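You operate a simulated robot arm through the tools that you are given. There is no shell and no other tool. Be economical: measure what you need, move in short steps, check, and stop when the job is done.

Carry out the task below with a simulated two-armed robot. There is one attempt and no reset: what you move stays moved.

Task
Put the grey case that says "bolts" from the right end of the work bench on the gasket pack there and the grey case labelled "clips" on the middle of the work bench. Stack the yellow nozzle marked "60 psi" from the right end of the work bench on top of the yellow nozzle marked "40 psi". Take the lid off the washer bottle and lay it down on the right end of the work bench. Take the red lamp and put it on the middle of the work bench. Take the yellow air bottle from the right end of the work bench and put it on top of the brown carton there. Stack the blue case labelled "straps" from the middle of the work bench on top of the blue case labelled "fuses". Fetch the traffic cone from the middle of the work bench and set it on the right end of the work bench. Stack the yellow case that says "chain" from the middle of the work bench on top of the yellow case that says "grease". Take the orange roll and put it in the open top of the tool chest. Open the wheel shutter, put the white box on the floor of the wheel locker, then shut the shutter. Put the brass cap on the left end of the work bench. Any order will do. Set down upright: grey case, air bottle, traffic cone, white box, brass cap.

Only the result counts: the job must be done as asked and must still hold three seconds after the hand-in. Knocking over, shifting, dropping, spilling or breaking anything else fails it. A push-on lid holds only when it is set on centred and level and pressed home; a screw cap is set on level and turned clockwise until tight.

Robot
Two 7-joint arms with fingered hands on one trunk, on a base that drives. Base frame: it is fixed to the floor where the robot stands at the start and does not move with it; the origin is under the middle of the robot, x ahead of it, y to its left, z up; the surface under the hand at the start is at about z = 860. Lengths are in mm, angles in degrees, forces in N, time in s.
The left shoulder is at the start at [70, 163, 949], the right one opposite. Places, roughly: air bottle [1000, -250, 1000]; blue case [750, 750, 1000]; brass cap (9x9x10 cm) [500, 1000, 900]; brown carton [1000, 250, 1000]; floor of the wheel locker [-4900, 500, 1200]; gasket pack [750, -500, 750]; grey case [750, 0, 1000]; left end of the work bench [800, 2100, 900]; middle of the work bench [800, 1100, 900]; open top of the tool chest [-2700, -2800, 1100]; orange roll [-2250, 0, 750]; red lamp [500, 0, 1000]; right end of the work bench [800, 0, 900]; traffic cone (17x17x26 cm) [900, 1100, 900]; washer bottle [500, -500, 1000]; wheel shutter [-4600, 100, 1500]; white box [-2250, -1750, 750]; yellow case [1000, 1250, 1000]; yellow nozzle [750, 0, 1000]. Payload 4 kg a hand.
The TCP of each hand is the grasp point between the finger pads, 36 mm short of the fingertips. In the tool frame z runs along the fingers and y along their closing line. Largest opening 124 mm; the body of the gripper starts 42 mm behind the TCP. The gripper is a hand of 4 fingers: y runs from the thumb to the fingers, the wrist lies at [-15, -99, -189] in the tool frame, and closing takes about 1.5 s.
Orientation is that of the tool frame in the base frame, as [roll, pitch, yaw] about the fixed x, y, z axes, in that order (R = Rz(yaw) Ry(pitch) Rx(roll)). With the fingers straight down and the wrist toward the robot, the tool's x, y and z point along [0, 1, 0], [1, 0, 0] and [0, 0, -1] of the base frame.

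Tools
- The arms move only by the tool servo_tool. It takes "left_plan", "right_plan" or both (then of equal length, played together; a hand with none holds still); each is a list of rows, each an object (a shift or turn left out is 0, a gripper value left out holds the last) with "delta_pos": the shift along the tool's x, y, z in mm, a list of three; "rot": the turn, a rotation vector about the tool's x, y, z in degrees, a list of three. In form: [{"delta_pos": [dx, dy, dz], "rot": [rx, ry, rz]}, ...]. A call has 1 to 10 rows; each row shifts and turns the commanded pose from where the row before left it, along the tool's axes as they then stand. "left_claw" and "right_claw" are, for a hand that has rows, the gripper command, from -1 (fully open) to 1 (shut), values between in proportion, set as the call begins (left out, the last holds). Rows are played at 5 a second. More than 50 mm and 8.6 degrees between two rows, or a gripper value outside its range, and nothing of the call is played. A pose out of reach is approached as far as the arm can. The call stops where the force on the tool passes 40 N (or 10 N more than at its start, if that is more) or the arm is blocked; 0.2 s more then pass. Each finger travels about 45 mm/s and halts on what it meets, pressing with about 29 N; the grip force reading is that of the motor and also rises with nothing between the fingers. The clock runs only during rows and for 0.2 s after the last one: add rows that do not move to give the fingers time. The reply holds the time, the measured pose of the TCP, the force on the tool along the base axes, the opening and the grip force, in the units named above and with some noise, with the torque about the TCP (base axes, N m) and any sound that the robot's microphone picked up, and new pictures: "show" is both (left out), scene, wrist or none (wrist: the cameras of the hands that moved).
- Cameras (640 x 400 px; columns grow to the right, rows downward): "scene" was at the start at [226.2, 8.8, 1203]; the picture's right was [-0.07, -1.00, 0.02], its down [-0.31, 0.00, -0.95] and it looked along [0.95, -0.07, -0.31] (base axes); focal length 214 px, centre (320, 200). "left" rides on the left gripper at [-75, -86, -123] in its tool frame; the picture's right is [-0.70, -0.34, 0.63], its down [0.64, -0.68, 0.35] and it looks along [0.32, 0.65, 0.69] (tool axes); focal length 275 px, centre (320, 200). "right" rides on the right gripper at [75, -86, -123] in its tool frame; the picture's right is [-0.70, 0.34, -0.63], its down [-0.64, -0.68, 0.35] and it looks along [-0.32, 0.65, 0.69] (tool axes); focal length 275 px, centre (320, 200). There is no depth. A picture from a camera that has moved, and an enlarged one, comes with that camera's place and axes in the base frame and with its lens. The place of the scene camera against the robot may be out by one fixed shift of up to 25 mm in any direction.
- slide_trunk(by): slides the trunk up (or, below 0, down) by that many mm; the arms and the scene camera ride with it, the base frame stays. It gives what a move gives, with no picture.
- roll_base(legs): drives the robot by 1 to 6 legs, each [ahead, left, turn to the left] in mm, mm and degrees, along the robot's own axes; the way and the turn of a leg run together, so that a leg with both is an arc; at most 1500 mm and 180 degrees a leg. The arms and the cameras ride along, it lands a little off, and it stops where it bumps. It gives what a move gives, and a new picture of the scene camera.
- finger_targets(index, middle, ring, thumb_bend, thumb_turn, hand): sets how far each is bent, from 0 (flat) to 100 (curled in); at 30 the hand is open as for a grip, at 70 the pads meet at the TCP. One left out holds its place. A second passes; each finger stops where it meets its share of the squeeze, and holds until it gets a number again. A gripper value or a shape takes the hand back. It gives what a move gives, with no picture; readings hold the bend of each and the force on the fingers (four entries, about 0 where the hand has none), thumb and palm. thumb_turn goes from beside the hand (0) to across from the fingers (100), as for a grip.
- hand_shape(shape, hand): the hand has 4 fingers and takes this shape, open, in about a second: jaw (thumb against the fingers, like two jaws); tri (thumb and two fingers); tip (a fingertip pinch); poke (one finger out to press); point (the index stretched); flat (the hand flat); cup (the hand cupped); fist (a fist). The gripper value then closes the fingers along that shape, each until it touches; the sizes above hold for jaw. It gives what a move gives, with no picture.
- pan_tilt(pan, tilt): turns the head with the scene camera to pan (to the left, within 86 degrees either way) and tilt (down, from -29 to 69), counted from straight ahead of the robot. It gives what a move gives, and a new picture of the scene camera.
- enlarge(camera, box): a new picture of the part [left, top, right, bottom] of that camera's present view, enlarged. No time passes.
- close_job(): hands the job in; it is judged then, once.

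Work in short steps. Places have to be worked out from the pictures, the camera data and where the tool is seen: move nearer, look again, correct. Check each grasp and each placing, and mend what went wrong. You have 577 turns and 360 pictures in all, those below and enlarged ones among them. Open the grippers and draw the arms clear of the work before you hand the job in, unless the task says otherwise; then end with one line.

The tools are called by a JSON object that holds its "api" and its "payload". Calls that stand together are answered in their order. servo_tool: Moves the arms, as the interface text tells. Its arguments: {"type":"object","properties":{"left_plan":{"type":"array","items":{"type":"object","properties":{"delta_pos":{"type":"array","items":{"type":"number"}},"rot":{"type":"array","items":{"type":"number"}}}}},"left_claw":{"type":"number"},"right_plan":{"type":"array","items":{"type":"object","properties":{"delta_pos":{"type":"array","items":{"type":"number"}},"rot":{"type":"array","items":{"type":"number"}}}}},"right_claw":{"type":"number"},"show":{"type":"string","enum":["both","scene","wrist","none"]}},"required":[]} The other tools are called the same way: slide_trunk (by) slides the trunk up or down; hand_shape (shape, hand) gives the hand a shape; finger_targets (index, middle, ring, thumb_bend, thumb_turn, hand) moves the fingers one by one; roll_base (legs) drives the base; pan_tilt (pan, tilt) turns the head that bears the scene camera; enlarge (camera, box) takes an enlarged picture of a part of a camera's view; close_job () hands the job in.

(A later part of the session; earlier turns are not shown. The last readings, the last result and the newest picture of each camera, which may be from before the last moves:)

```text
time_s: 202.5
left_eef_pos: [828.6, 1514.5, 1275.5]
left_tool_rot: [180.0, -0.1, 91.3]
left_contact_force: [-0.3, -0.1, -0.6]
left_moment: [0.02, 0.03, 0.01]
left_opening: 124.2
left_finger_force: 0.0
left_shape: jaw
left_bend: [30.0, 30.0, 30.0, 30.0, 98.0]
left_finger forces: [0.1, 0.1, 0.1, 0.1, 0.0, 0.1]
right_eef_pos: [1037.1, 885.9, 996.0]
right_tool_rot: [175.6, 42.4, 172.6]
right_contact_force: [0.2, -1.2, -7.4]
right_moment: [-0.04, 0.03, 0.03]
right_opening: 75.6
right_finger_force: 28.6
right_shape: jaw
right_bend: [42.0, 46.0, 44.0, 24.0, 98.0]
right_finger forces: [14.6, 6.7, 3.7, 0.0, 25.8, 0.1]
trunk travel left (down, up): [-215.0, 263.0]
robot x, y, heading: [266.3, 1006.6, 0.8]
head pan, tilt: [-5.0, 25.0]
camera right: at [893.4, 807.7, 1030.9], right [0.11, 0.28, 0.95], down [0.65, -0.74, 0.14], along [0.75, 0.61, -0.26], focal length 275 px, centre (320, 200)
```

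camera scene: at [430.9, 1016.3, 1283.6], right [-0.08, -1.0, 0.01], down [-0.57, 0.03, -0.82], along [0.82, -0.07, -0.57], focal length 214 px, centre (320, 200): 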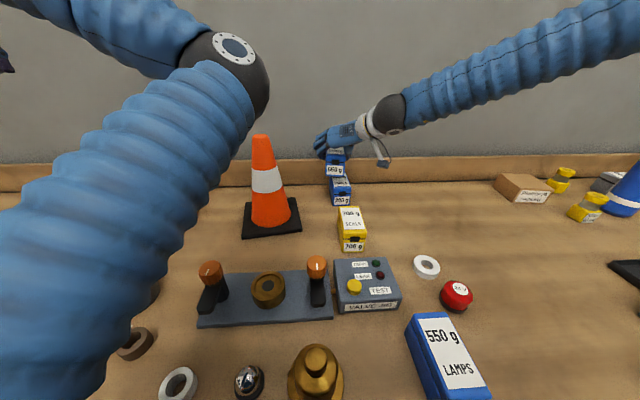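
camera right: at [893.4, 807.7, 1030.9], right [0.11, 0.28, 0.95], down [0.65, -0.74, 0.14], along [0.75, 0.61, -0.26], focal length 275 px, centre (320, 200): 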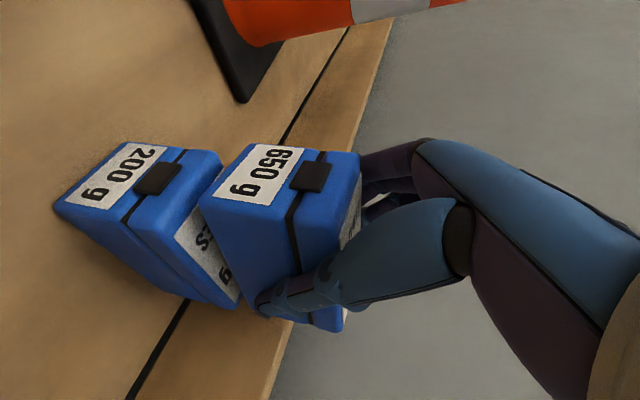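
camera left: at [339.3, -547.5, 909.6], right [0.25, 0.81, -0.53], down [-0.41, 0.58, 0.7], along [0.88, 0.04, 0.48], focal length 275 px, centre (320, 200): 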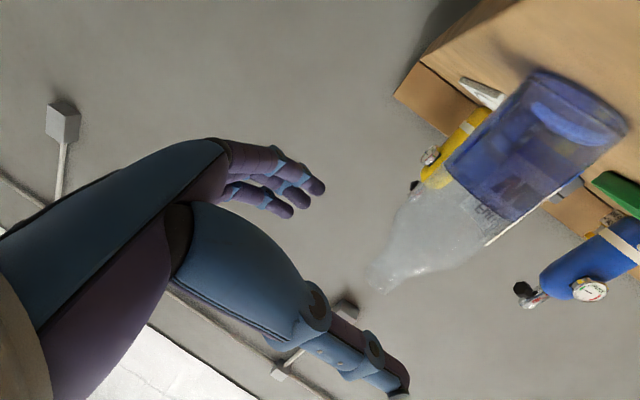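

Image shows STRAPS ~10 mm too far left and ~6 mm too near relative to FUSES. Correct and lower.

{"api": "servo_tool", "payload": {"right_plan": [{"delta_pos": [-4, -10, 4]}, {"delta_pos": [5, 0, 5.5]}], "show": "wrist"}}

```text
time_s: 203.1
left_eef_pos: [827.5, 1513.5, 1276.4]
left_tool_rot: [179.8, -0.1, 91.3]
left_contact_force: [-0.1, 0.0, -0.4]
left_moment: [-0.02, 0.02, -0.01]
left_opening: 123.7
left_finger_force: 0.0
left_shape: jaw
left_bend: [30.0, 30.0, 30.0, 30.0, 98.0]
left_finger forces: [0.0, 0.0, 0.0, 0.0, 0.0, 0.1]
right_eef_pos: [1041.5, 876.9, 988.9]
right_tool_rot: [175.7, 42.5, 172.7]
right_contact_force: [-0.1, 0.3, -6.9]
right_moment: [-0.03, 0.03, 0.03]
right_opening: 75.7
right_finger_force: 28.6
right_shape: jaw
right_bend: [42.0, 46.0, 44.0, 24.0, 98.0]
right_finger forces: [14.6, 6.8, 3.7, 0.0, 25.9, 0.0]
trunk travel left (down, up): [-215.0, 263.0]
robot x, y, heading: [264.6, 1004.6, 0.5]
head pan, tilt: [-5.0, 25.0]
camera right: at [897.8, 798.7, 1023.1], right [0.11, 0.28, 0.96], down [0.65, -0.74, 0.14], along [0.75, 0.61, -0.26], focal length 275 px, centre (320, 200)
```

right: 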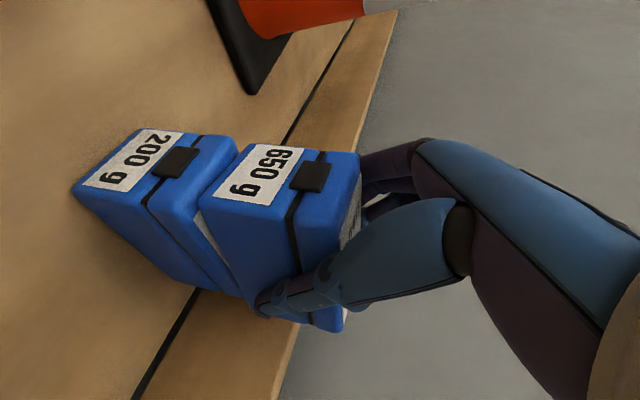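

Well aligned now. Lower in small steps to contact.

{"api": "servo_tool", "payload": {"right_plan": [{"delta_pos": [2, 0, 2.2]}, {"delta_pos": [2, 0, 2.2]}, {"delta_pos": [1.4, 0, 1.5]}], "show": "wrist"}}

```text
time_s: 203.9
left_eef_pos: [824.9, 1514.1, 1279.6]
left_tool_rot: [179.8, 0.0, 91.3]
left_contact_force: [-0.2, 0.5, -0.6]
left_moment: [0.01, 0.0, 0.0]
left_opening: 124.1
left_finger_force: 0.0
left_shape: jaw
left_bend: [30.0, 30.0, 30.0, 30.0, 98.0]
left_finger forces: [0.0, 0.0, 0.0, 0.0, 0.0, 0.1]
right_eef_pos: [1041.5, 878.0, 984.9]
right_tool_rot: [175.5, 42.7, 172.6]
right_contact_force: [-1.5, -1.8, 20.9]
right_moment: [-0.08, 0.38, -0.08]
right_opening: 76.0
right_finger_force: 29.2
right_shape: jaw
right_bend: [42.0, 46.0, 44.0, 24.0, 99.0]
right_finger forces: [14.8, 7.4, 4.5, 0.0, 35.8, 0.1]
trunk travel left (down, up): [-215.0, 263.0]
robot x, y, heading: [268.0, 1007.4, 0.7]
head pan, tilt: [-5.0, 25.0]
camera right: at [896.7, 799.8, 1019.1], right [0.1, 0.27, 0.96], down [0.65, -0.74, 0.14], along [0.75, 0.61, -0.25], focal length 275 px, centre (320, 200)
```

right: 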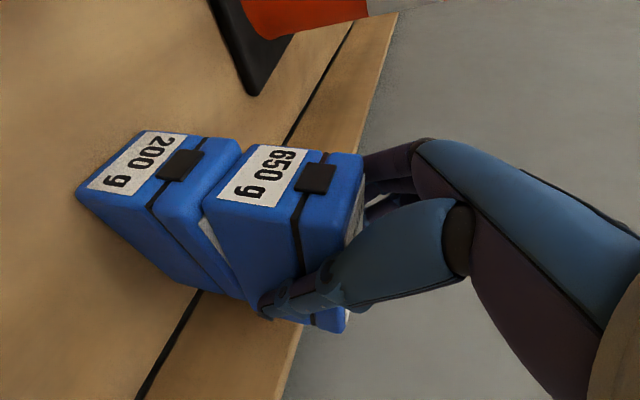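

Contact on top of FUSES, offset only a few mm. Release and withdraw up along the hand axis.

{"api": "servo_tool", "payload": {"right_plan": [{}, {}, {}, {}, {}, {}, {}, {"delta_pos": [0, 0, -30]}, {"delta_pos": [0, 0, -45]}, {"delta_pos": [0, 0, -45]}], "right_claw": -1, "show": "both"}}

```text
time_s: 206.1
left_eef_pos: [824.0, 1515.3, 1278.6]
left_tool_rot: [179.7, 0.0, 91.5]
left_contact_force: [-0.5, 0.9, 0.0]
left_moment: [0.0, -0.03, 0.03]
left_opening: 123.7
left_finger_force: 0.0
left_shape: jaw
left_bend: [30.0, 30.0, 30.0, 30.0, 98.0]
left_finger forces: [0.1, 0.0, 0.0, 0.0, 0.1, 0.1]
right_eef_pos: [948.6, 885.3, 1064.6]
right_tool_rot: [175.6, 42.5, 172.7]
right_contact_force: [0.2, 0.4, 0.8]
right_moment: [0.0, -0.02, 0.02]
right_opening: 123.4
right_finger_force: 0.1
right_shape: jaw
right_bend: [30.0, 30.0, 30.0, 30.0, 98.0]
right_finger forces: [0.0, 0.0, 0.0, 0.1, 0.0, 0.1]
right hand out of reach, approached as far as the arm can: row 10
trunk travel left (down, up): [-215.0, 263.0]
robot x, y, heading: [267.1, 1005.6, 0.7]
head pan, tilt: [-5.0, 25.0]
camera scene: at [426.6, 1016.8, 1284.3], right [-0.07, -1.0, 0.01], down [-0.56, 0.03, -0.83], along [0.82, -0.07, -0.56], focal length 214 px, centre (320, 200)
camera right: at [803.8, 807.7, 1099.3], right [0.1, 0.28, 0.96], down [0.65, -0.74, 0.14], along [0.75, 0.61, -0.26], focal length 275 px, centre (320, 200)
```

scene: 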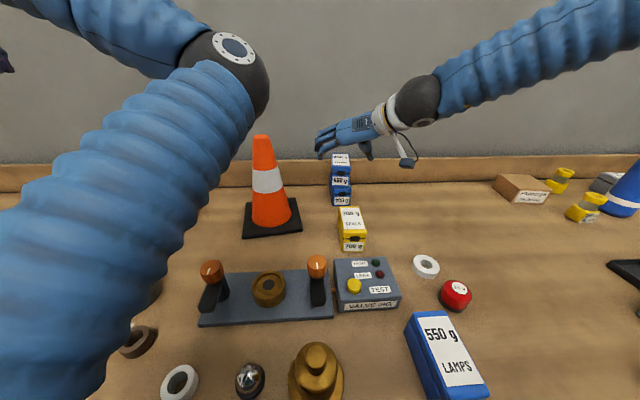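
right: 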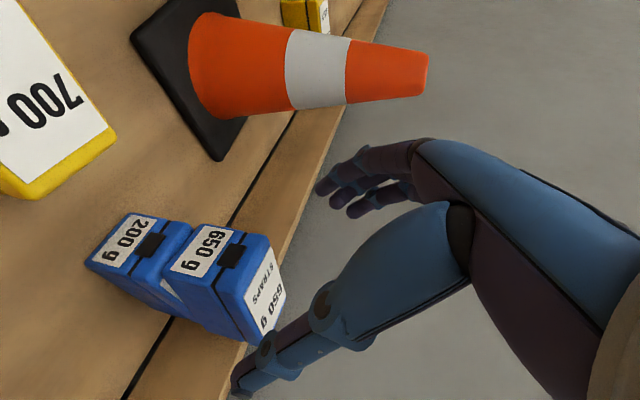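

Stack is good. Next the cone: back off, go left, and approach it from the front with the same tilted hand.

{"api": "roll_base", "payload": {"legs": [[-170, 0, 0], [0, 215, 0]]}}

{"api": "enlarge", "payload": {"camera": "right", "box": [0, 0, 640, 400]}}

```text
time_s: 208.9
left_eef_pos: [651.7, 1734.4, 1275.4]
left_tool_rot: [179.9, 0.1, 91.5]
left_contact_force: [-0.5, 0.0, -0.4]
left_moment: [-0.01, 0.02, -0.03]
left_opening: 123.8
left_finger_force: 0.2
left_shape: jaw
left_bend: [30.0, 30.0, 30.0, 30.0, 98.0]
left_finger forces: [0.0, 0.0, 0.1, 0.0, 0.1, 0.0]
right_eef_pos: [777.0, 1105.5, 1063.0]
right_tool_rot: [175.8, 42.5, 173.0]
right_contact_force: [0.0, -0.1, -0.4]
right_moment: [-0.02, -0.03, -0.01]
right_opening: 123.7
right_finger_force: 0.0
right_shape: jaw
right_bend: [30.0, 30.0, 30.0, 30.0, 98.0]
right_finger forces: [0.0, 0.0, 0.1, 0.0, 0.1, 0.0]
trunk travel left (down, up): [-215.0, 263.0]
robot x, y, heading: [96.0, 1218.8, 0.5]
head pan, tilt: [-5.0, 25.0]
camera scene: at [254.9, 1235.0, 1283.9], right [-0.07, -1.0, 0.02], down [-0.57, 0.03, -0.82], along [0.82, -0.07, -0.57], focal length 214 px, centre (320, 200)
```

scene: 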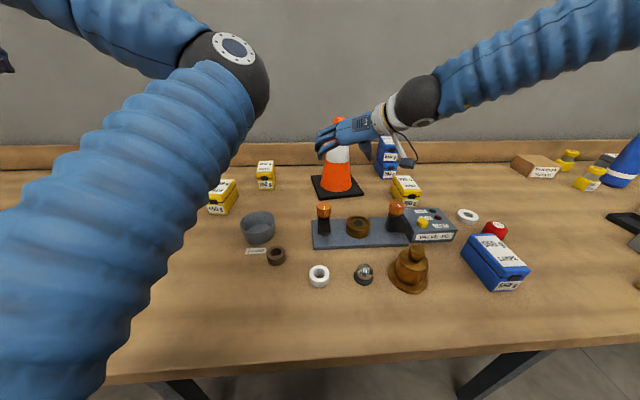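

```text
1.00 times, centred on (320, 200) of right (not enlarged: the box is as wide or as high as the picture)
camera zoom: at [632.6, 1026.3, 1098.3], right [0.1, 0.28, 0.95], down [0.66, -0.74, 0.14], along [0.75, 0.61, -0.26], focal length 275 px, centre (320, 200)
```

zoom: 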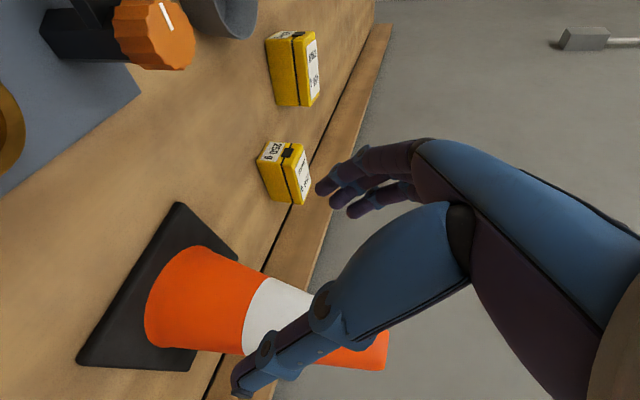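

Cone axis ≈[949,1100]; the hand is in line with it. Drive 170 ahead so the fingers straddle the cone.

{"api": "roll_base", "payload": {"legs": [[168, -4, 0]]}}

{"api": "servo_tool", "payload": {"right_plan": [{"delta_pos": [10, 0, 11]}, {"delta_pos": [10, 0, 11]}], "show": "wrist"}}

```text
time_s: 210.3
left_eef_pos: [823.0, 1730.3, 1274.7]
left_tool_rot: [180.0, 0.1, 91.6]
left_contact_force: [0.4, 0.4, -0.3]
left_moment: [-0.04, 0.04, 0.01]
left_opening: 124.0
left_finger_force: 0.1
left_shape: jaw
left_bend: [30.0, 30.0, 30.0, 30.0, 98.0]
left_finger forces: [0.1, 0.0, 0.0, 0.0, 0.0, 0.0]
right_eef_pos: [948.5, 1103.7, 1061.8]
right_tool_rot: [175.6, 42.4, 172.8]
right_contact_force: [0.2, -0.5, -1.2]
right_moment: [0.01, 0.01, 0.02]
right_opening: 123.7
right_finger_force: 0.0
right_shape: jaw
right_bend: [30.0, 30.0, 30.0, 30.0, 98.0]
right_finger forces: [0.1, 0.0, 0.0, 0.0, 0.0, 0.0]
trunk travel left (down, up): [-215.0, 263.0]
robot x, y, heading: [262.9, 1222.7, 0.9]
head pan, tilt: [-5.0, 25.0]
camera scene: at [426.9, 1232.0, 1283.6], right [-0.07, -1.0, 0.01], down [-0.57, 0.03, -0.82], along [0.82, -0.07, -0.57], focal length 214 px, centre (320, 200)
```

scene: 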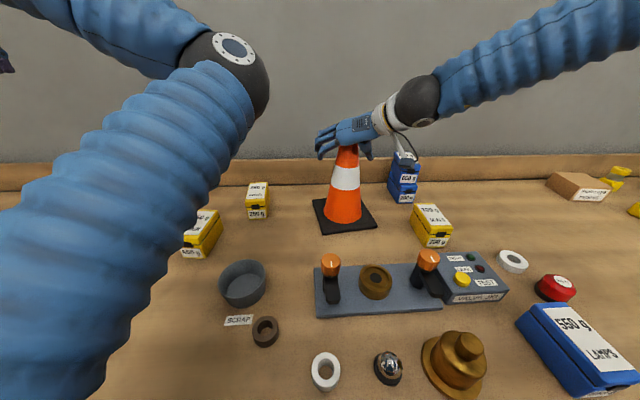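

```text
time_s: 210.9
left_eef_pos: [821.5, 1730.8, 1275.1]
left_tool_rot: [179.9, 0.0, 91.5]
left_contact_force: [-0.4, 0.5, 0.7]
left_moment: [0.02, -0.01, -0.01]
left_opening: 123.9
left_finger_force: 0.1
left_shape: jaw
left_bend: [30.0, 30.0, 30.0, 30.0, 98.0]
left_finger forces: [0.0, 0.0, 0.0, 0.0, 0.0, 0.0]
right_eef_pos: [948.5, 1103.5, 1033.5]
right_tool_rot: [175.8, 42.6, 172.9]
right_contact_force: [0.5, -0.2, -0.2]
right_moment: [-0.03, 0.02, -0.01]
right_opening: 123.7
right_finger_force: 0.1
right_shape: jaw
right_bend: [30.0, 30.0, 30.0, 30.0, 98.0]
right_finger forces: [0.0, 0.0, 0.1, 0.0, 0.0, 0.0]
trunk travel left (down, up): [-215.0, 263.0]
robot x, y, heading: [264.7, 1222.9, 1.0]
head pan, tilt: [-5.0, 25.0]
camera right: at [804.2, 1025.9, 1067.4], right [0.1, 0.28, 0.96], down [0.66, -0.74, 0.14], along [0.75, 0.61, -0.26], focal length 275 px, centre (320, 200)
```

right: 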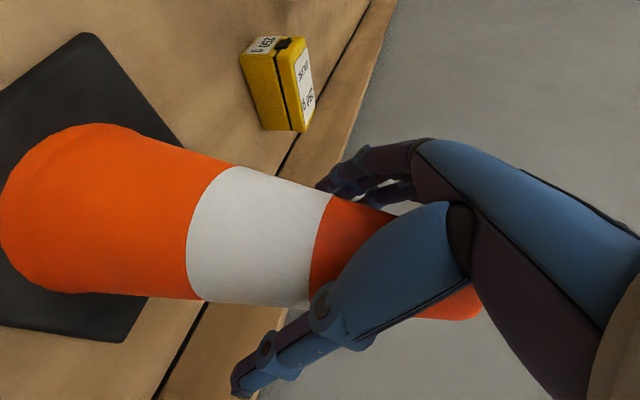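

The cone is between thumb and fingers. Close.

{"api": "servo_tool", "payload": {"right_plan": [{}, {}, {}, {}, {}, {}, {}, {}], "right_claw": 1, "show": "wrist"}}

```text
time_s: 212.8
left_eef_pos: [820.4, 1731.2, 1277.9]
left_tool_rot: [179.9, 0.1, 91.4]
left_contact_force: [-0.1, -0.7, -0.2]
left_moment: [-0.03, 0.02, -0.02]
left_opening: 123.7
left_finger_force: 0.1
left_shape: jaw
left_bend: [30.0, 30.0, 30.0, 30.0, 98.0]
left_finger forces: [0.0, 0.0, 0.0, 0.1, 0.1, 0.1]
right_eef_pos: [948.6, 1103.5, 1034.2]
right_tool_rot: [175.6, 42.4, 172.7]
right_contact_force: [0.2, -2.7, 3.6]
right_moment: [-0.14, -0.43, 0.0]
right_opening: 72.9
right_finger_force: 28.9
right_shape: jaw
right_bend: [39.0, 52.0, 50.0, 47.0, 99.0]
right_finger forces: [15.8, 7.1, 0.3, 0.0, 31.6, 5.7]
trunk travel left (down, up): [-215.0, 263.0]
robot x, y, heading: [263.7, 1221.3, 0.9]
head pan, tilt: [-5.0, 25.0]
camera right: at [803.6, 1025.7, 1068.0], right [0.1, 0.28, 0.96], down [0.66, -0.74, 0.14], along [0.75, 0.61, -0.26], focal length 275 px, centre (320, 200)
```

right: 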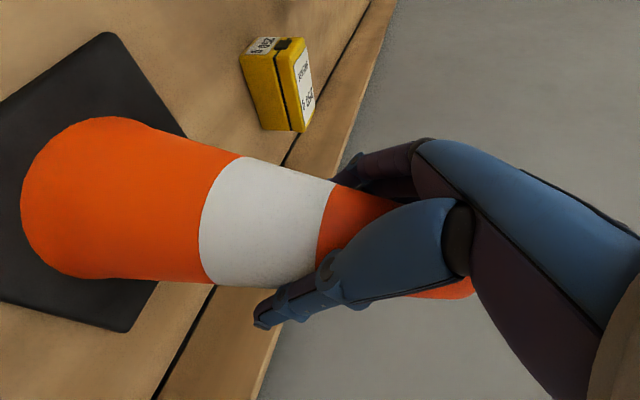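

Gripped, with palm contact too. Lift with the trunk by 130.

{"api": "slide_trunk", "payload": {"by": 130}}

{"api": "pan_tilt", "payload": {"pan": -10, "tilt": 30}}

```text
time_s: 214.3
left_eef_pos: [810.0, 1726.3, 1410.2]
left_tool_rot: [179.4, -0.1, 91.5]
left_contact_force: [-0.2, 0.1, -0.6]
left_moment: [-0.01, -0.05, -0.01]
left_opening: 123.9
left_finger_force: 0.0
left_shape: jaw
left_bend: [30.0, 30.0, 30.0, 30.0, 98.0]
left_finger forces: [0.0, 0.0, 0.0, 0.1, 0.0, 0.1]
right_eef_pos: [938.0, 1100.7, 1166.6]
right_tool_rot: [175.4, 42.8, 172.7]
right_contact_force: [-0.8, -0.1, -5.9]
right_moment: [-0.05, -0.06, 0.03]
right_opening: 72.6
right_finger_force: 29.1
right_shape: jaw
right_bend: [39.0, 53.0, 51.0, 48.0, 98.0]
right_finger forces: [14.8, 7.2, 1.7, 0.0, 24.9, 0.6]
trunk travel left (down, up): [-345.0, 133.0]
robot x, y, heading: [260.4, 1220.8, 0.7]
head pan, tilt: [-5.0, 25.0]
```

```text
time_s: 215.0
left_eef_pos: [807.5, 1726.8, 1412.7]
left_tool_rot: [179.4, -0.2, 91.4]
left_contact_force: [-0.1, -0.5, -0.2]
left_moment: [-0.03, 0.0, 0.0]
left_opening: 123.9
left_finger_force: 0.1
left_shape: jaw
left_bend: [30.0, 30.0, 30.0, 30.0, 98.0]
left_finger forces: [0.0, 0.0, 0.1, 0.0, 0.0, 0.0]
right_eef_pos: [936.8, 1101.1, 1167.0]
right_tool_rot: [175.3, 43.0, 172.5]
right_contact_force: [0.2, 0.1, -5.8]
right_moment: [-0.06, -0.02, -0.02]
right_opening: 72.9
right_finger_force: 29.1
right_shape: jaw
right_bend: [39.0, 53.0, 51.0, 48.0, 98.0]
right_finger forces: [14.7, 7.2, 1.6, 0.0, 24.9, 0.6]
trunk travel left (down, up): [-345.0, 133.0]
robot x, y, heading: [261.5, 1223.9, 0.6]
head pan, tilt: [-10.0, 30.0]
camera scene: at [355.3, 1219.6, 1423.9], right [-0.16, -0.99, 0.0], down [-0.52, 0.08, -0.85], along [0.84, -0.14, -0.53], focal length 214 px, centre (320, 200)
```

scene: 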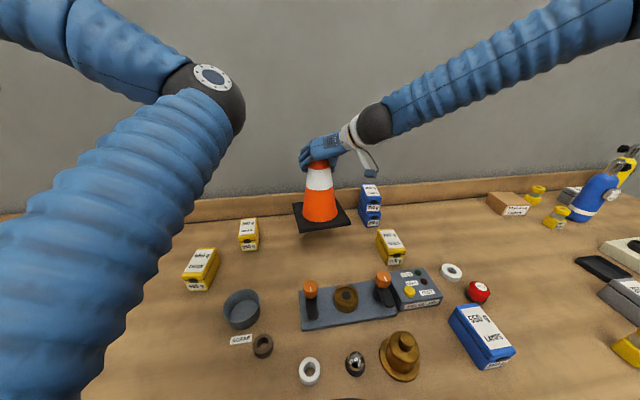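

Cone is held upright. Back off, then carry it right to about [820,335] on the right end.

{"api": "roll_base", "payload": {"legs": [[-150, 0, -0.6], [0, -760, 0]]}}

```text
time_s: 220.1
left_eef_pos: [676.5, 969.5, 1407.2]
left_tool_rot: [179.9, 0.1, 91.9]
left_contact_force: [-0.2, -0.4, -0.4]
left_moment: [0.0, -0.01, 0.04]
left_opening: 124.1
left_finger_force: 0.0
left_shape: jaw
left_bend: [30.0, 30.0, 30.0, 30.0, 98.0]
left_finger forces: [0.0, 0.0, 0.1, 0.1, 0.0, 0.0]
right_eef_pos: [807.0, 342.3, 1163.2]
right_tool_rot: [175.5, 42.5, 173.2]
right_contact_force: [0.3, -0.6, -5.8]
right_moment: [-0.04, -0.1, 0.0]
right_opening: 73.1
right_finger_force: 28.9
right_shape: jaw
right_bend: [39.0, 53.0, 51.0, 48.0, 98.0]
right_finger forces: [14.5, 7.2, 1.7, 0.0, 24.8, 0.5]
trunk travel left (down, up): [-345.0, 133.0]
robot x, y, heading: [121.8, 460.5, 1.3]
head pan, tilt: [-10.0, 30.0]
camera scene: at [227.4, 459.0, 1424.2], right [-0.15, -0.99, 0.01], down [-0.53, 0.08, -0.84], along [0.83, -0.13, -0.54], focal length 214 px, centre (320, 200)
```

scene: 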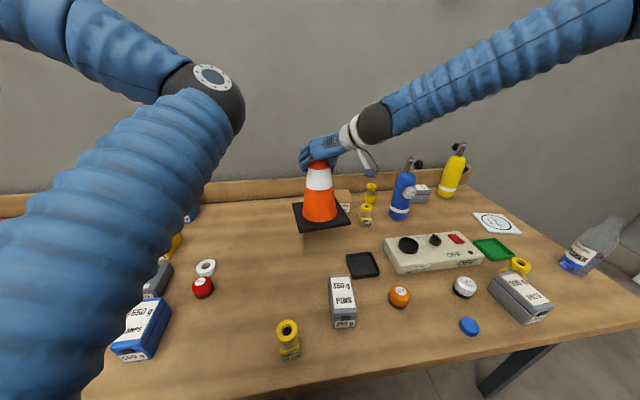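

Check the landing spot with the wrist camera.

{"api": "enlarge", "payload": {"camera": "right", "box": [0, 0, 640, 400]}}

{"api": "slide_trunk", "payload": {"by": -90}}

{"api": "enlarge", "payload": {"camera": "right", "box": [0, 0, 640, 400]}}

```text
1.00 times, centred on (320, 200) of right (not enlarged: the box is as wide or as high as the picture)
camera zoom: at [663.0, 264.1, 1198.0], right [0.1, 0.28, 0.96], down [0.66, -0.74, 0.14], along [0.74, 0.62, -0.26], focal length 275 px, centre (320, 200)
```

zoom: 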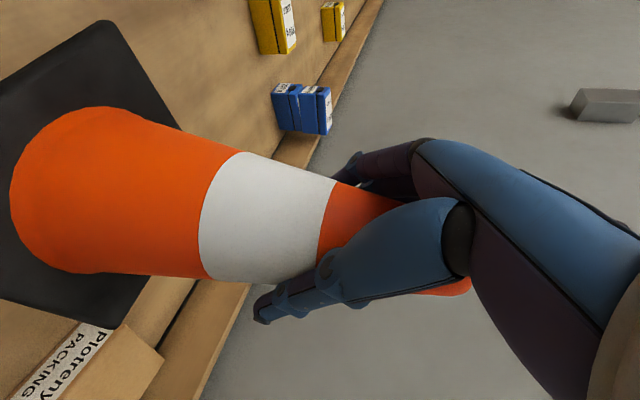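

```text
time_s: 221.3
left_eef_pos: [676.0, 970.1, 1316.9]
left_tool_rot: [179.9, 0.0, 91.9]
left_contact_force: [0.3, 0.8, 0.6]
left_moment: [-0.03, -0.01, -0.03]
left_opening: 123.7
left_finger_force: 0.1
left_shape: jaw
left_bend: [30.0, 30.0, 30.0, 30.0, 98.0]
left_finger forces: [0.0, 0.0, 0.1, 0.1, 0.0, 0.1]
right_eef_pos: [806.3, 344.6, 1073.7]
right_tool_rot: [175.7, 42.6, 173.2]
right_contact_force: [0.0, -0.2, -5.7]
right_moment: [-0.06, -0.03, 0.03]
right_opening: 72.6
right_finger_force: 28.8
right_shape: jaw
right_bend: [39.0, 53.0, 51.0, 48.0, 98.0]
right_finger forces: [14.6, 7.1, 1.8, 0.0, 24.6, 0.7]
trunk travel left (down, up): [-255.0, 223.0]
robot x, y, heading: [117.9, 458.6, 1.4]
head pan, tilt: [-10.0, 30.0]
```

```text
1.00 times, centred on (320, 200) of right (not enlarged: the box is as wide or as high as the picture)
camera zoom: at [662.3, 264.6, 1108.9], right [0.1, 0.28, 0.96], down [0.66, -0.74, 0.14], along [0.74, 0.62, -0.26], focal length 275 px, centre (320, 200)
```

zoom: 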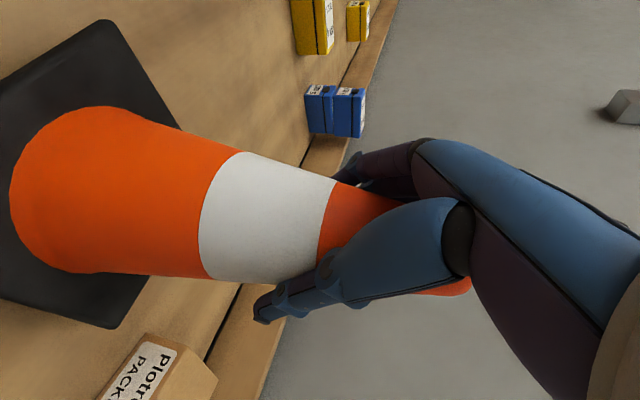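

The front right corner would be ~25 mm from the black tray; shift 20 mm back/left for margin, then lower slowly.

{"api": "roll_base", "payload": {"legs": [[22, 8, 0]]}}

{"api": "slide_trunk", "payload": {"by": -34}}

```text
time_s: 222.1
left_eef_pos: [697.6, 977.5, 1315.9]
left_tool_rot: [179.8, 0.1, 91.8]
left_contact_force: [-0.1, 0.7, 0.1]
left_moment: [0.01, -0.01, 0.02]
left_opening: 123.9
left_finger_force: 0.1
left_shape: jaw
left_bend: [30.0, 30.0, 30.0, 30.0, 98.0]
left_finger forces: [0.0, 0.0, 0.0, 0.1, 0.1, 0.0]
right_eef_pos: [828.2, 352.5, 1074.3]
right_tool_rot: [175.5, 42.3, 173.3]
right_contact_force: [-0.1, 1.0, -5.4]
right_moment: [-0.03, -0.08, 0.0]
right_opening: 72.8
right_finger_force: 29.3
right_shape: jaw
right_bend: [39.0, 53.0, 51.0, 48.0, 98.0]
right_finger forces: [14.6, 7.1, 1.9, 0.1, 24.6, 0.6]
trunk travel left (down, up): [-255.0, 223.0]
robot x, y, heading: [142.3, 469.4, 1.6]
head pan, tilt: [-10.0, 30.0]
camera scene: at [281.4, 468.4, 1324.1], right [-0.15, -0.99, 0.02], down [-0.59, 0.07, -0.8], along [0.79, -0.13, -0.6], focal length 214 px, centre (320, 200)
```

scene: 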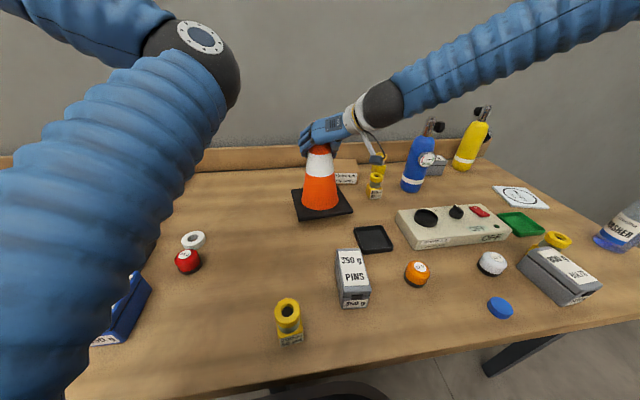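

```text
time_s: 222.9
left_eef_pos: [696.5, 976.9, 1283.6]
left_tool_rot: [179.7, 0.0, 91.9]
left_contact_force: [0.3, 0.9, 0.0]
left_moment: [-0.04, 0.01, 0.0]
left_opening: 124.1
left_finger_force: 0.1
left_shape: jaw
left_bend: [30.0, 30.0, 30.0, 30.0, 98.0]
left_finger forces: [0.0, 0.0, 0.0, 0.0, 0.0, 0.1]
right_eef_pos: [826.1, 351.8, 1039.2]
right_tool_rot: [175.6, 42.4, 173.2]
right_contact_force: [-0.7, -0.7, -5.8]
right_moment: [-0.1, -0.04, 0.0]
right_opening: 72.5
right_finger_force: 28.8
right_shape: jaw
right_bend: [39.0, 53.0, 51.0, 48.0, 98.0]
right_finger forces: [14.4, 6.9, 1.9, 0.0, 24.9, 0.5]
trunk travel left (down, up): [-221.0, 257.0]
robot x, y, heading: [140.9, 464.2, 1.4]
head pan, tilt: [-10.0, 30.0]
```

{"api": "servo_tool", "payload": {"right_plan": [{"delta_pos": [1.4, 0, 1.5]}, {"delta_pos": [1.4, 0, 1.5]}, {"delta_pos": [1.4, 0, 1.5]}], "show": "none"}}

```text
time_s: 223.7
left_eef_pos: [695.9, 978.4, 1283.6]
left_tool_rot: [179.9, 0.1, 91.9]
left_contact_force: [0.5, 0.6, -0.2]
left_moment: [-0.01, 0.01, 0.05]
left_opening: 124.0
left_finger_force: 0.0
left_shape: jaw
left_bend: [30.0, 30.0, 30.0, 30.0, 98.0]
left_finger forces: [0.0, 0.1, 0.0, 0.0, 0.0, 0.0]
right_eef_pos: [826.6, 353.4, 1036.1]
right_tool_rot: [175.4, 42.7, 173.0]
right_contact_force: [-5.5, -3.1, 11.9]
right_moment: [0.23, -0.43, -0.02]
right_opening: 72.9
right_finger_force: 28.9
right_shape: jaw
right_bend: [39.0, 53.0, 51.0, 48.0, 99.0]
right_finger forces: [14.8, 8.3, 2.4, 0.1, 28.1, 2.0]
trunk travel left (down, up): [-221.0, 257.0]
robot x, y, heading: [144.9, 466.2, 1.1]
head pan, tilt: [-10.0, 30.0]
```

Contact. Release and retreat along the hand axis.

{"api": "servo_tool", "payload": {"right_plan": [{}, {}, {}, {}, {}, {}, {}, {"delta_pos": [0, 0, -40]}, {"delta_pos": [0, 0, -45]}, {"delta_pos": [0, 0, -45]}], "right_claw": -1, "show": "both"}}

```text
time_s: 225.9
left_eef_pos: [695.7, 979.0, 1282.4]
left_tool_rot: [179.8, 0.0, 91.9]
left_contact_force: [-0.2, 0.2, 0.5]
left_moment: [0.02, 0.0, 0.03]
left_opening: 123.8
left_finger_force: 0.0
left_shape: jaw
left_bend: [30.0, 30.0, 30.0, 30.0, 98.0]
left_finger forces: [0.1, 0.1, 0.0, 0.0, 0.1, 0.0]
right_eef_pos: [737.8, 359.7, 1121.0]
right_tool_rot: [175.3, 43.0, 172.8]
right_contact_force: [-0.5, -1.0, 0.2]
right_moment: [-0.04, -0.02, -0.01]
right_opening: 123.7
right_finger_force: 0.1
right_shape: jaw
right_bend: [30.0, 30.0, 30.0, 30.0, 98.0]
right_finger forces: [0.0, 0.0, 0.1, 0.0, 0.1, 0.0]
right hand out of reach, approached as far as the arm can: row 10
trunk travel left (down, up): [-221.0, 257.0]
robot x, y, heading: [140.5, 469.3, 1.1]
head pan, tilt: [-10.0, 30.0]
camera scene: at [296.1, 469.2, 1284.0], right [-0.15, -0.99, 0.03], down [-0.62, 0.07, -0.78], along [0.77, -0.13, -0.63], focal length 214 px, centre (320, 200)
camera right: at [592.0, 280.2, 1152.7], right [0.09, 0.27, 0.96], down [0.66, -0.74, 0.15], along [0.75, 0.61, -0.25], focal length 275 px, centre (320, 200)
```

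scene: 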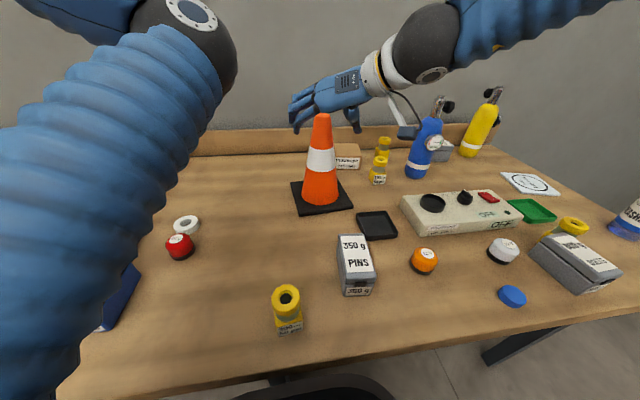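
right: 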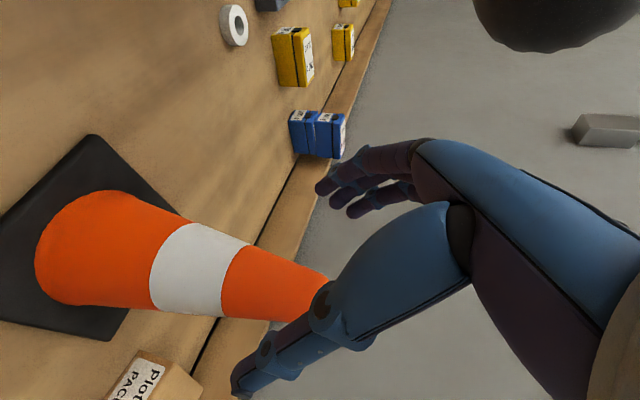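

Cone is placed. Next, the 60 psi nozzle (≈[860,162]). Drive right so the hand is in front of it.

{"api": "roll_base", "payload": {"legs": [[-40, -196, -1]]}}

{"api": "servo_tool", "payload": {"right_plan": [{"delta_pos": [0, 0, 45]}, {"delta_pos": [0, 0, 45]}], "show": "wrist"}}

```text
time_s: 227.5
left_eef_pos: [667.2, 770.2, 1283.7]
left_tool_rot: [179.9, -0.1, 91.0]
left_contact_force: [-0.3, -0.4, 0.3]
left_moment: [0.03, -0.01, 0.01]
left_opening: 124.1
left_finger_force: 0.1
left_shape: jaw
left_bend: [30.0, 30.0, 30.0, 30.0, 98.0]
left_finger forces: [0.0, 0.0, 0.1, 0.0, 0.0, 0.1]
right_eef_pos: [698.5, 150.6, 1118.8]
right_tool_rot: [175.1, 43.0, 171.7]
right_contact_force: [0.4, 0.2, 0.0]
right_moment: [0.02, 0.01, 0.0]
right_opening: 123.8
right_finger_force: 0.0
right_shape: jaw
right_bend: [30.0, 30.0, 30.0, 30.0, 98.0]
right_finger forces: [0.0, 0.0, 0.0, 0.0, 0.0, 0.0]
trunk travel left (down, up): [-221.0, 257.0]
robot x, y, heading: [104.9, 266.3, 0.2]
head pan, tilt: [-10.0, 30.0]
camera scene: at [259.3, 267.4, 1283.7], right [-0.17, -0.99, 0.03], down [-0.62, 0.09, -0.78], along [0.76, -0.15, -0.63], focal length 214 px, centre (320, 200)
```

scene: 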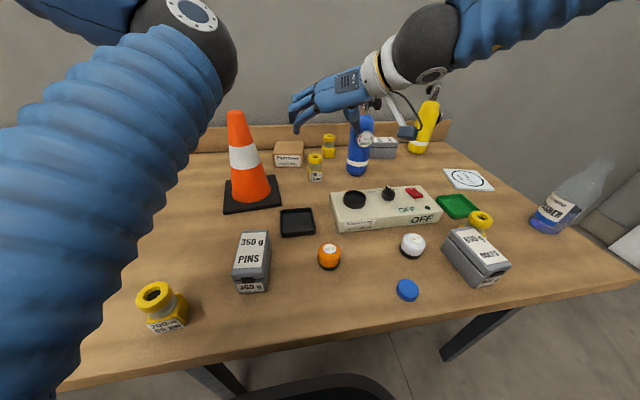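

```text
time_s: 228.1
left_eef_pos: [668.9, 772.0, 1282.7]
left_tool_rot: [179.8, 0.0, 90.9]
left_contact_force: [0.4, 0.5, -0.3]
left_moment: [-0.01, 0.01, 0.01]
left_opening: 123.9
left_finger_force: 0.1
left_shape: jaw
left_bend: [30.0, 30.0, 30.0, 30.0, 98.0]
left_finger forces: [0.0, 0.0, 0.0, 0.0, 0.1, 0.1]
right_eef_pos: [760.6, 148.0, 1052.9]
right_tool_rot: [175.2, 43.0, 171.6]
right_contact_force: [0.0, 0.1, -0.3]
right_moment: [0.03, 0.0, 0.0]
right_opening: 123.8
right_finger_force: 0.1
right_shape: jaw
right_bend: [30.0, 30.0, 30.0, 30.0, 98.0]
right_finger forces: [0.0, 0.0, 0.0, 0.1, 0.0, 0.0]
trunk travel left (down, up): [-221.0, 257.0]
robot x, y, heading: [104.7, 268.4, 0.6]
head pan, tilt: [-10.0, 30.0]
camera right: at [615.4, 71.1, 1085.9], right [0.1, 0.27, 0.96], down [0.64, -0.75, 0.14], along [0.76, 0.6, -0.25], focal length 275 px, centre (320, 200)
```

right: 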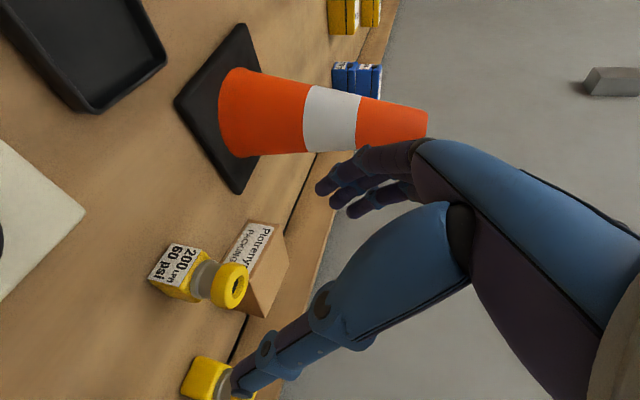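

60 psi nozzle: base front x≈861, y 130–174, top ≈935, centre ≈[884,151]. Approach along the hand axis.

{"api": "servo_tool", "payload": {"right_plan": [{"delta_pos": [2.4, 1.3, 45.9]}, {"delta_pos": [2.4, 1.3, 45.9]}, {"delta_pos": [2.4, 1.3, 40]}], "show": "wrist"}}

```text
time_s: 228.9
left_eef_pos: [671.7, 771.2, 1280.5]
left_tool_rot: [180.0, 0.0, 90.8]
left_contact_force: [0.2, -1.3, 0.0]
left_moment: [0.03, 0.01, 0.0]
left_opening: 123.9
left_finger_force: 0.0
left_shape: jaw
left_bend: [30.0, 30.0, 30.0, 30.0, 98.0]
left_finger forces: [0.1, 0.0, 0.0, 0.0, 0.1, 0.0]
right_eef_pos: [846.5, 151.7, 953.0]
right_tool_rot: [175.1, 43.0, 171.5]
right_contact_force: [0.8, -0.6, 0.3]
right_moment: [0.0, 0.01, 0.04]
right_opening: 123.9
right_finger_force: 0.1
right_shape: jaw
right_bend: [30.0, 30.0, 30.0, 30.0, 98.0]
right_finger forces: [0.0, 0.0, 0.0, 0.0, 0.1, 0.1]
trunk travel left (down, up): [-221.0, 257.0]
robot x, y, heading: [108.1, 268.8, 0.2]
head pan, tilt: [-10.0, 30.0]
camera right: at [701.7, 75.5, 985.1], right [0.1, 0.27, 0.96], down [0.64, -0.75, 0.14], along [0.76, 0.6, -0.25], focal length 275 px, centre (320, 200)
```

right: 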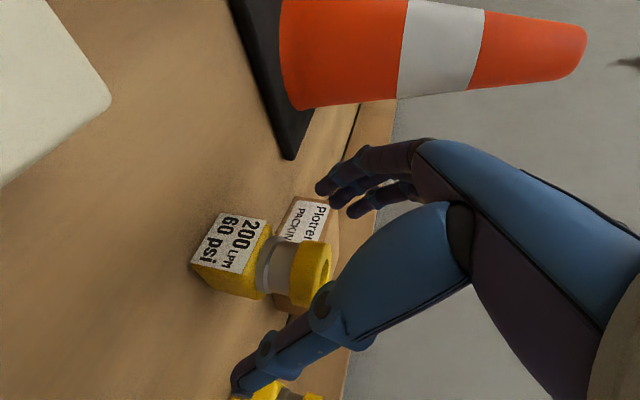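

{"api": "servo_tool", "payload": {"right_plan": [{"delta_pos": [1, 1, 24]}, {"delta_pos": [1, 1, 24]}], "show": "none"}}

{"api": "servo_tool", "payload": {"right_plan": [{}, {}, {}, {}, {}, {}, {}, {}], "right_claw": 1, "show": "wrist"}}

```text
time_s: 229.5
left_eef_pos: [668.2, 772.3, 1282.3]
left_tool_rot: [179.9, 0.0, 90.9]
left_contact_force: [-1.1, 0.6, -0.1]
left_moment: [0.01, -0.03, -0.02]
left_opening: 123.9
left_finger_force: 0.2
left_shape: jaw
left_bend: [30.0, 30.0, 30.0, 30.0, 98.0]
left_finger forces: [0.1, 0.0, 0.0, 0.1, 0.0, 0.1]
right_eef_pos: [876.9, 154.6, 916.8]
right_tool_rot: [175.3, 43.0, 171.6]
right_contact_force: [0.1, 0.2, 0.0]
right_moment: [-0.01, 0.01, -0.01]
right_opening: 123.6
right_finger_force: 0.0
right_shape: jaw
right_bend: [30.0, 30.0, 30.0, 30.0, 98.0]
right_finger forces: [0.1, 0.0, 0.0, 0.1, 0.0, 0.0]
trunk travel left (down, up): [-221.0, 257.0]
robot x, y, heading: [105.7, 269.7, 0.3]
head pan, tilt: [-10.0, 30.0]
```

```text
time_s: 231.3
left_eef_pos: [666.9, 770.5, 1282.9]
left_tool_rot: [179.9, 0.0, 90.9]
left_contact_force: [-0.7, -1.0, -1.0]
left_moment: [-0.02, 0.0, -0.03]
left_opening: 123.9
left_finger_force: 0.1
left_shape: jaw
left_bend: [30.0, 30.0, 30.0, 30.0, 98.0]
left_finger forces: [0.0, 0.1, 0.0, 0.1, 0.0, 0.0]
right_eef_pos: [876.2, 154.2, 916.7]
right_tool_rot: [175.2, 42.9, 171.8]
right_contact_force: [-1.1, -1.3, 3.9]
right_moment: [0.09, 0.03, -0.01]
right_opening: 64.3
right_finger_force: 29.2
right_shape: jaw
right_bend: [50.0, 53.0, 56.0, 52.0, 99.0]
right_finger forces: [16.7, 9.2, 0.1, 0.0, 26.8, 0.0]
trunk travel left (down, up): [-221.0, 257.0]
robot x, y, heading: [103.1, 267.0, 0.0]
head pan, tilt: [-10.0, 30.0]
camera right: at [730.7, 78.1, 950.2], right [0.1, 0.27, 0.96], down [0.64, -0.75, 0.15], along [0.76, 0.6, -0.25], focal length 275 px, centre (320, 200)
```

right: 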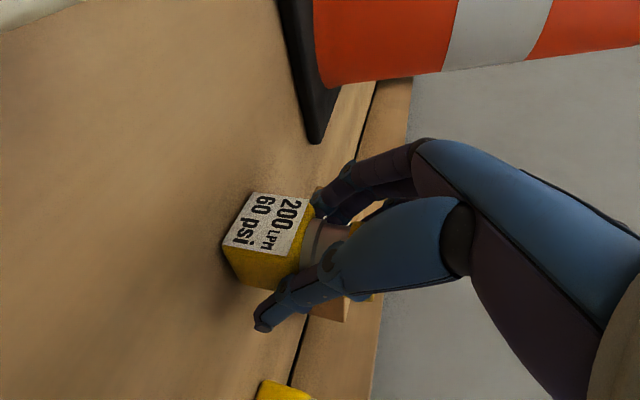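

Gripped. Lift with the trunk.

{"api": "slide_trunk", "payload": {"by": 150}}

{"api": "enlarge", "payload": {"camera": "right", "box": [0, 0, 640, 400]}}

```text
time_s: 233.1
left_eef_pos: [668.4, 772.2, 1430.5]
left_tool_rot: [180.0, 0.0, 91.0]
left_contact_force: [-0.4, -0.1, -0.5]
left_moment: [0.0, 0.01, 0.0]
left_opening: 123.8
left_finger_force: 0.1
left_shape: jaw
left_bend: [30.0, 30.0, 30.0, 30.0, 98.0]
left_finger forces: [0.0, 0.0, 0.0, 0.0, 0.0, 0.1]
right_eef_pos: [878.1, 154.7, 1065.1]
right_tool_rot: [175.2, 42.9, 171.7]
right_contact_force: [-0.5, 0.4, -2.2]
right_moment: [-0.01, -0.02, 0.04]
right_opening: 64.5
right_finger_force: 28.5
right_shape: jaw
right_bend: [50.0, 52.0, 56.0, 52.0, 99.0]
right_finger forces: [16.5, 9.6, 0.0, 0.1, 25.5, 0.0]
trunk travel left (down, up): [-371.0, 107.0]
robot x, y, heading: [106.2, 267.6, -0.0]
head pan, tilt: [-10.0, 30.0]
```

```text
1.00 times, centred on (320, 200) of right (not enlarged: the box is as wide or as high as the picture)
camera zoom: at [731.7, 77.6, 1098.3], right [0.1, 0.27, 0.96], down [0.64, -0.75, 0.14], along [0.76, 0.6, -0.25], focal length 275 px, centre (320, 200)
```

zoom: 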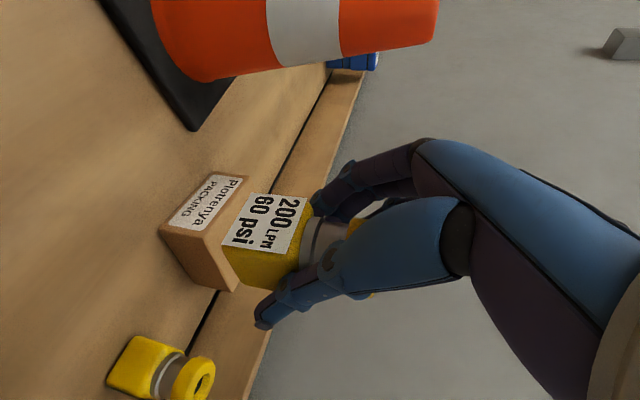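

Carry it: back off, then right toward the 40 psi nozzle.

{"api": "roll_base", "payload": {"legs": [[-420, 0, 0], [0, -470, 0]]}}

{"api": "enlarge", "payload": {"camera": "right", "box": [0, 0, 640, 400]}}

```text
time_s: 238.0
left_eef_pos: [256.1, 312.3, 1432.2]
left_tool_rot: [179.9, 0.0, 91.2]
left_contact_force: [-0.1, -0.3, 0.2]
left_moment: [0.0, -0.05, -0.02]
left_opening: 123.9
left_finger_force: 0.0
left_shape: jaw
left_bend: [30.0, 30.0, 30.0, 30.0, 98.0]
left_finger forces: [0.0, 0.0, 0.0, 0.0, 0.0, 0.1]
right_eef_pos: [469.1, -304.5, 1065.9]
right_tool_rot: [175.1, 42.9, 171.8]
right_contact_force: [0.2, -0.9, -1.7]
right_moment: [-0.02, 0.04, -0.02]
right_opening: 64.2
right_finger_force: 28.7
right_shape: jaw
right_bend: [50.0, 52.0, 56.0, 52.0, 99.0]
right_finger forces: [16.4, 9.6, 0.1, 0.0, 25.6, 0.0]
trunk travel left (down, up): [-371.0, 107.0]
robot x, y, heading: [-307.3, -196.1, 0.5]
head pan, tilt: [-10.0, 30.0]
camera scene: at [-205.6, -193.8, 1452.3], right [-0.17, -0.99, 0.0], down [-0.52, 0.08, -0.85], along [0.84, -0.14, -0.52], focal length 214 px, centre (320, 200)
```

scene: 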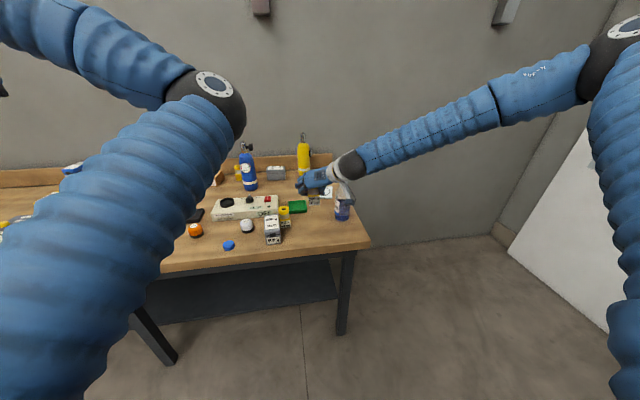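

```text
1.00 times, centred on (320, 200) of right (not enlarged: the box is as wide or as high as the picture)
camera zoom: at [322.8, -382.3, 1099.0], right [0.1, 0.27, 0.96], down [0.65, -0.75, 0.14], along [0.76, 0.61, -0.25], focal length 275 px, centre (320, 200)
```

zoom: 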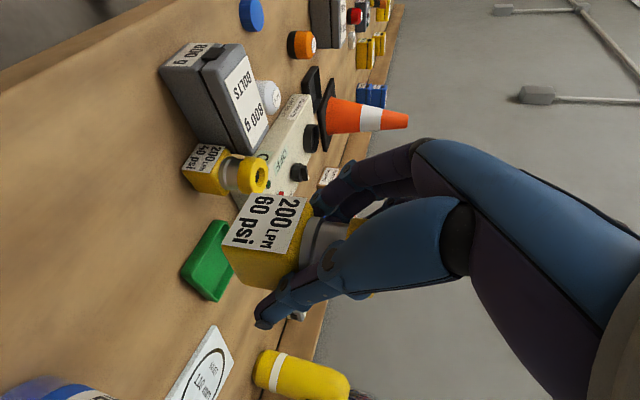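

The 40 psi nozzle is now beside BOLTS at ≈[546,-180] — it was pushed there in the accident (originally ≈[503,-318]). I'll set the 60 psi down temporarily where the red lamp stood, move BOLTS, put the 40 psi back, then stack.

{"api": "roll_base", "payload": {"legs": [[68, 380, -0.5]]}}

{"api": "slide_trunk", "payload": {"by": -110}}

{"api": "enlarge", "payload": {"camera": "right", "box": [0, 0, 640, 400]}}

```text
time_s: 240.4
left_eef_pos: [326.6, 693.7, 1433.2]
left_tool_rot: [179.9, 0.0, 90.8]
left_contact_force: [0.8, -0.3, -0.1]
left_moment: [-0.02, 0.01, -0.03]
left_opening: 123.6
left_finger_force: 0.1
left_shape: jaw
left_bend: [30.0, 30.0, 30.0, 30.0, 98.0]
left_finger forces: [0.0, 0.1, 0.0, 0.0, 0.0, 0.1]
right_eef_pos: [533.9, 75.6, 1065.7]
right_tool_rot: [175.2, 42.9, 171.5]
right_contact_force: [0.1, -0.2, -1.6]
right_moment: [-0.01, 0.02, -0.02]
right_opening: 64.5
right_finger_force: 29.2
right_shape: jaw
right_bend: [50.0, 52.0, 56.0, 52.0, 99.0]
right_finger forces: [16.5, 9.6, 0.0, 0.1, 25.5, 0.1]
trunk travel left (down, up): [-371.0, 107.0]
robot x, y, heading: [-235.6, 191.6, 0.0]
head pan, tilt: [-10.0, 30.0]
camera scene: at [-139.0, 192.7, 1452.3], right [-0.17, -0.98, 0.01], down [-0.52, 0.09, -0.85], along [0.84, -0.15, -0.52], focal length 214 px, centre (320, 200)
```

scene: 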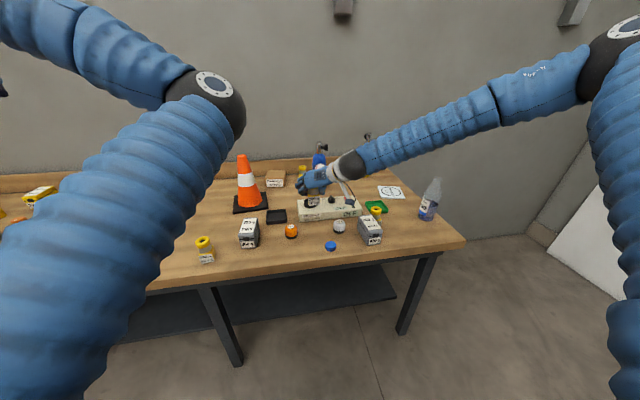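

```text
time_s: 241.9
left_eef_pos: [326.4, 694.1, 1323.4]
left_tool_rot: [179.8, 0.0, 90.7]
left_contact_force: [0.5, 0.7, -0.4]
left_moment: [-0.02, -0.02, -0.01]
left_opening: 124.1
left_finger_force: 0.0
left_shape: jaw
left_bend: [30.0, 30.0, 30.0, 30.0, 98.0]
left_finger forces: [0.1, 0.0, 0.1, 0.0, 0.0, 0.0]
right_eef_pos: [532.8, 76.7, 957.4]
right_tool_rot: [175.0, 42.9, 171.4]
right_contact_force: [0.0, 0.1, -1.4]
right_moment: [-0.02, -0.02, -0.04]
right_opening: 64.1
right_finger_force: 28.6
right_shape: jaw
right_bend: [50.0, 52.0, 56.0, 52.0, 99.0]
right_finger forces: [16.5, 9.5, 0.0, 0.0, 25.5, 0.1]
trunk travel left (down, up): [-261.0, 217.0]
robot x, y, heading: [-237.0, 189.5, -0.1]
head pan, tilt: [-10.0, 30.0]
```

```text
1.00 times, centred on (320, 200) of right (not enlarged: the box is as wide or as high as the picture)
camera zoom: at [387.6, -0.3, 990.1], right [0.1, 0.27, 0.96], down [0.64, -0.75, 0.15], along [0.76, 0.6, -0.25], focal length 275 px, centre (320, 200)
```

zoom: 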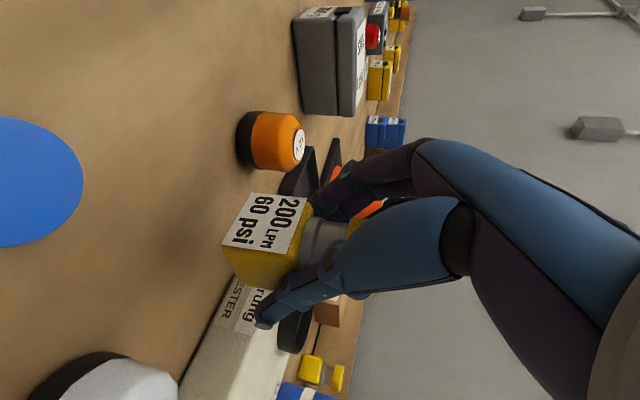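

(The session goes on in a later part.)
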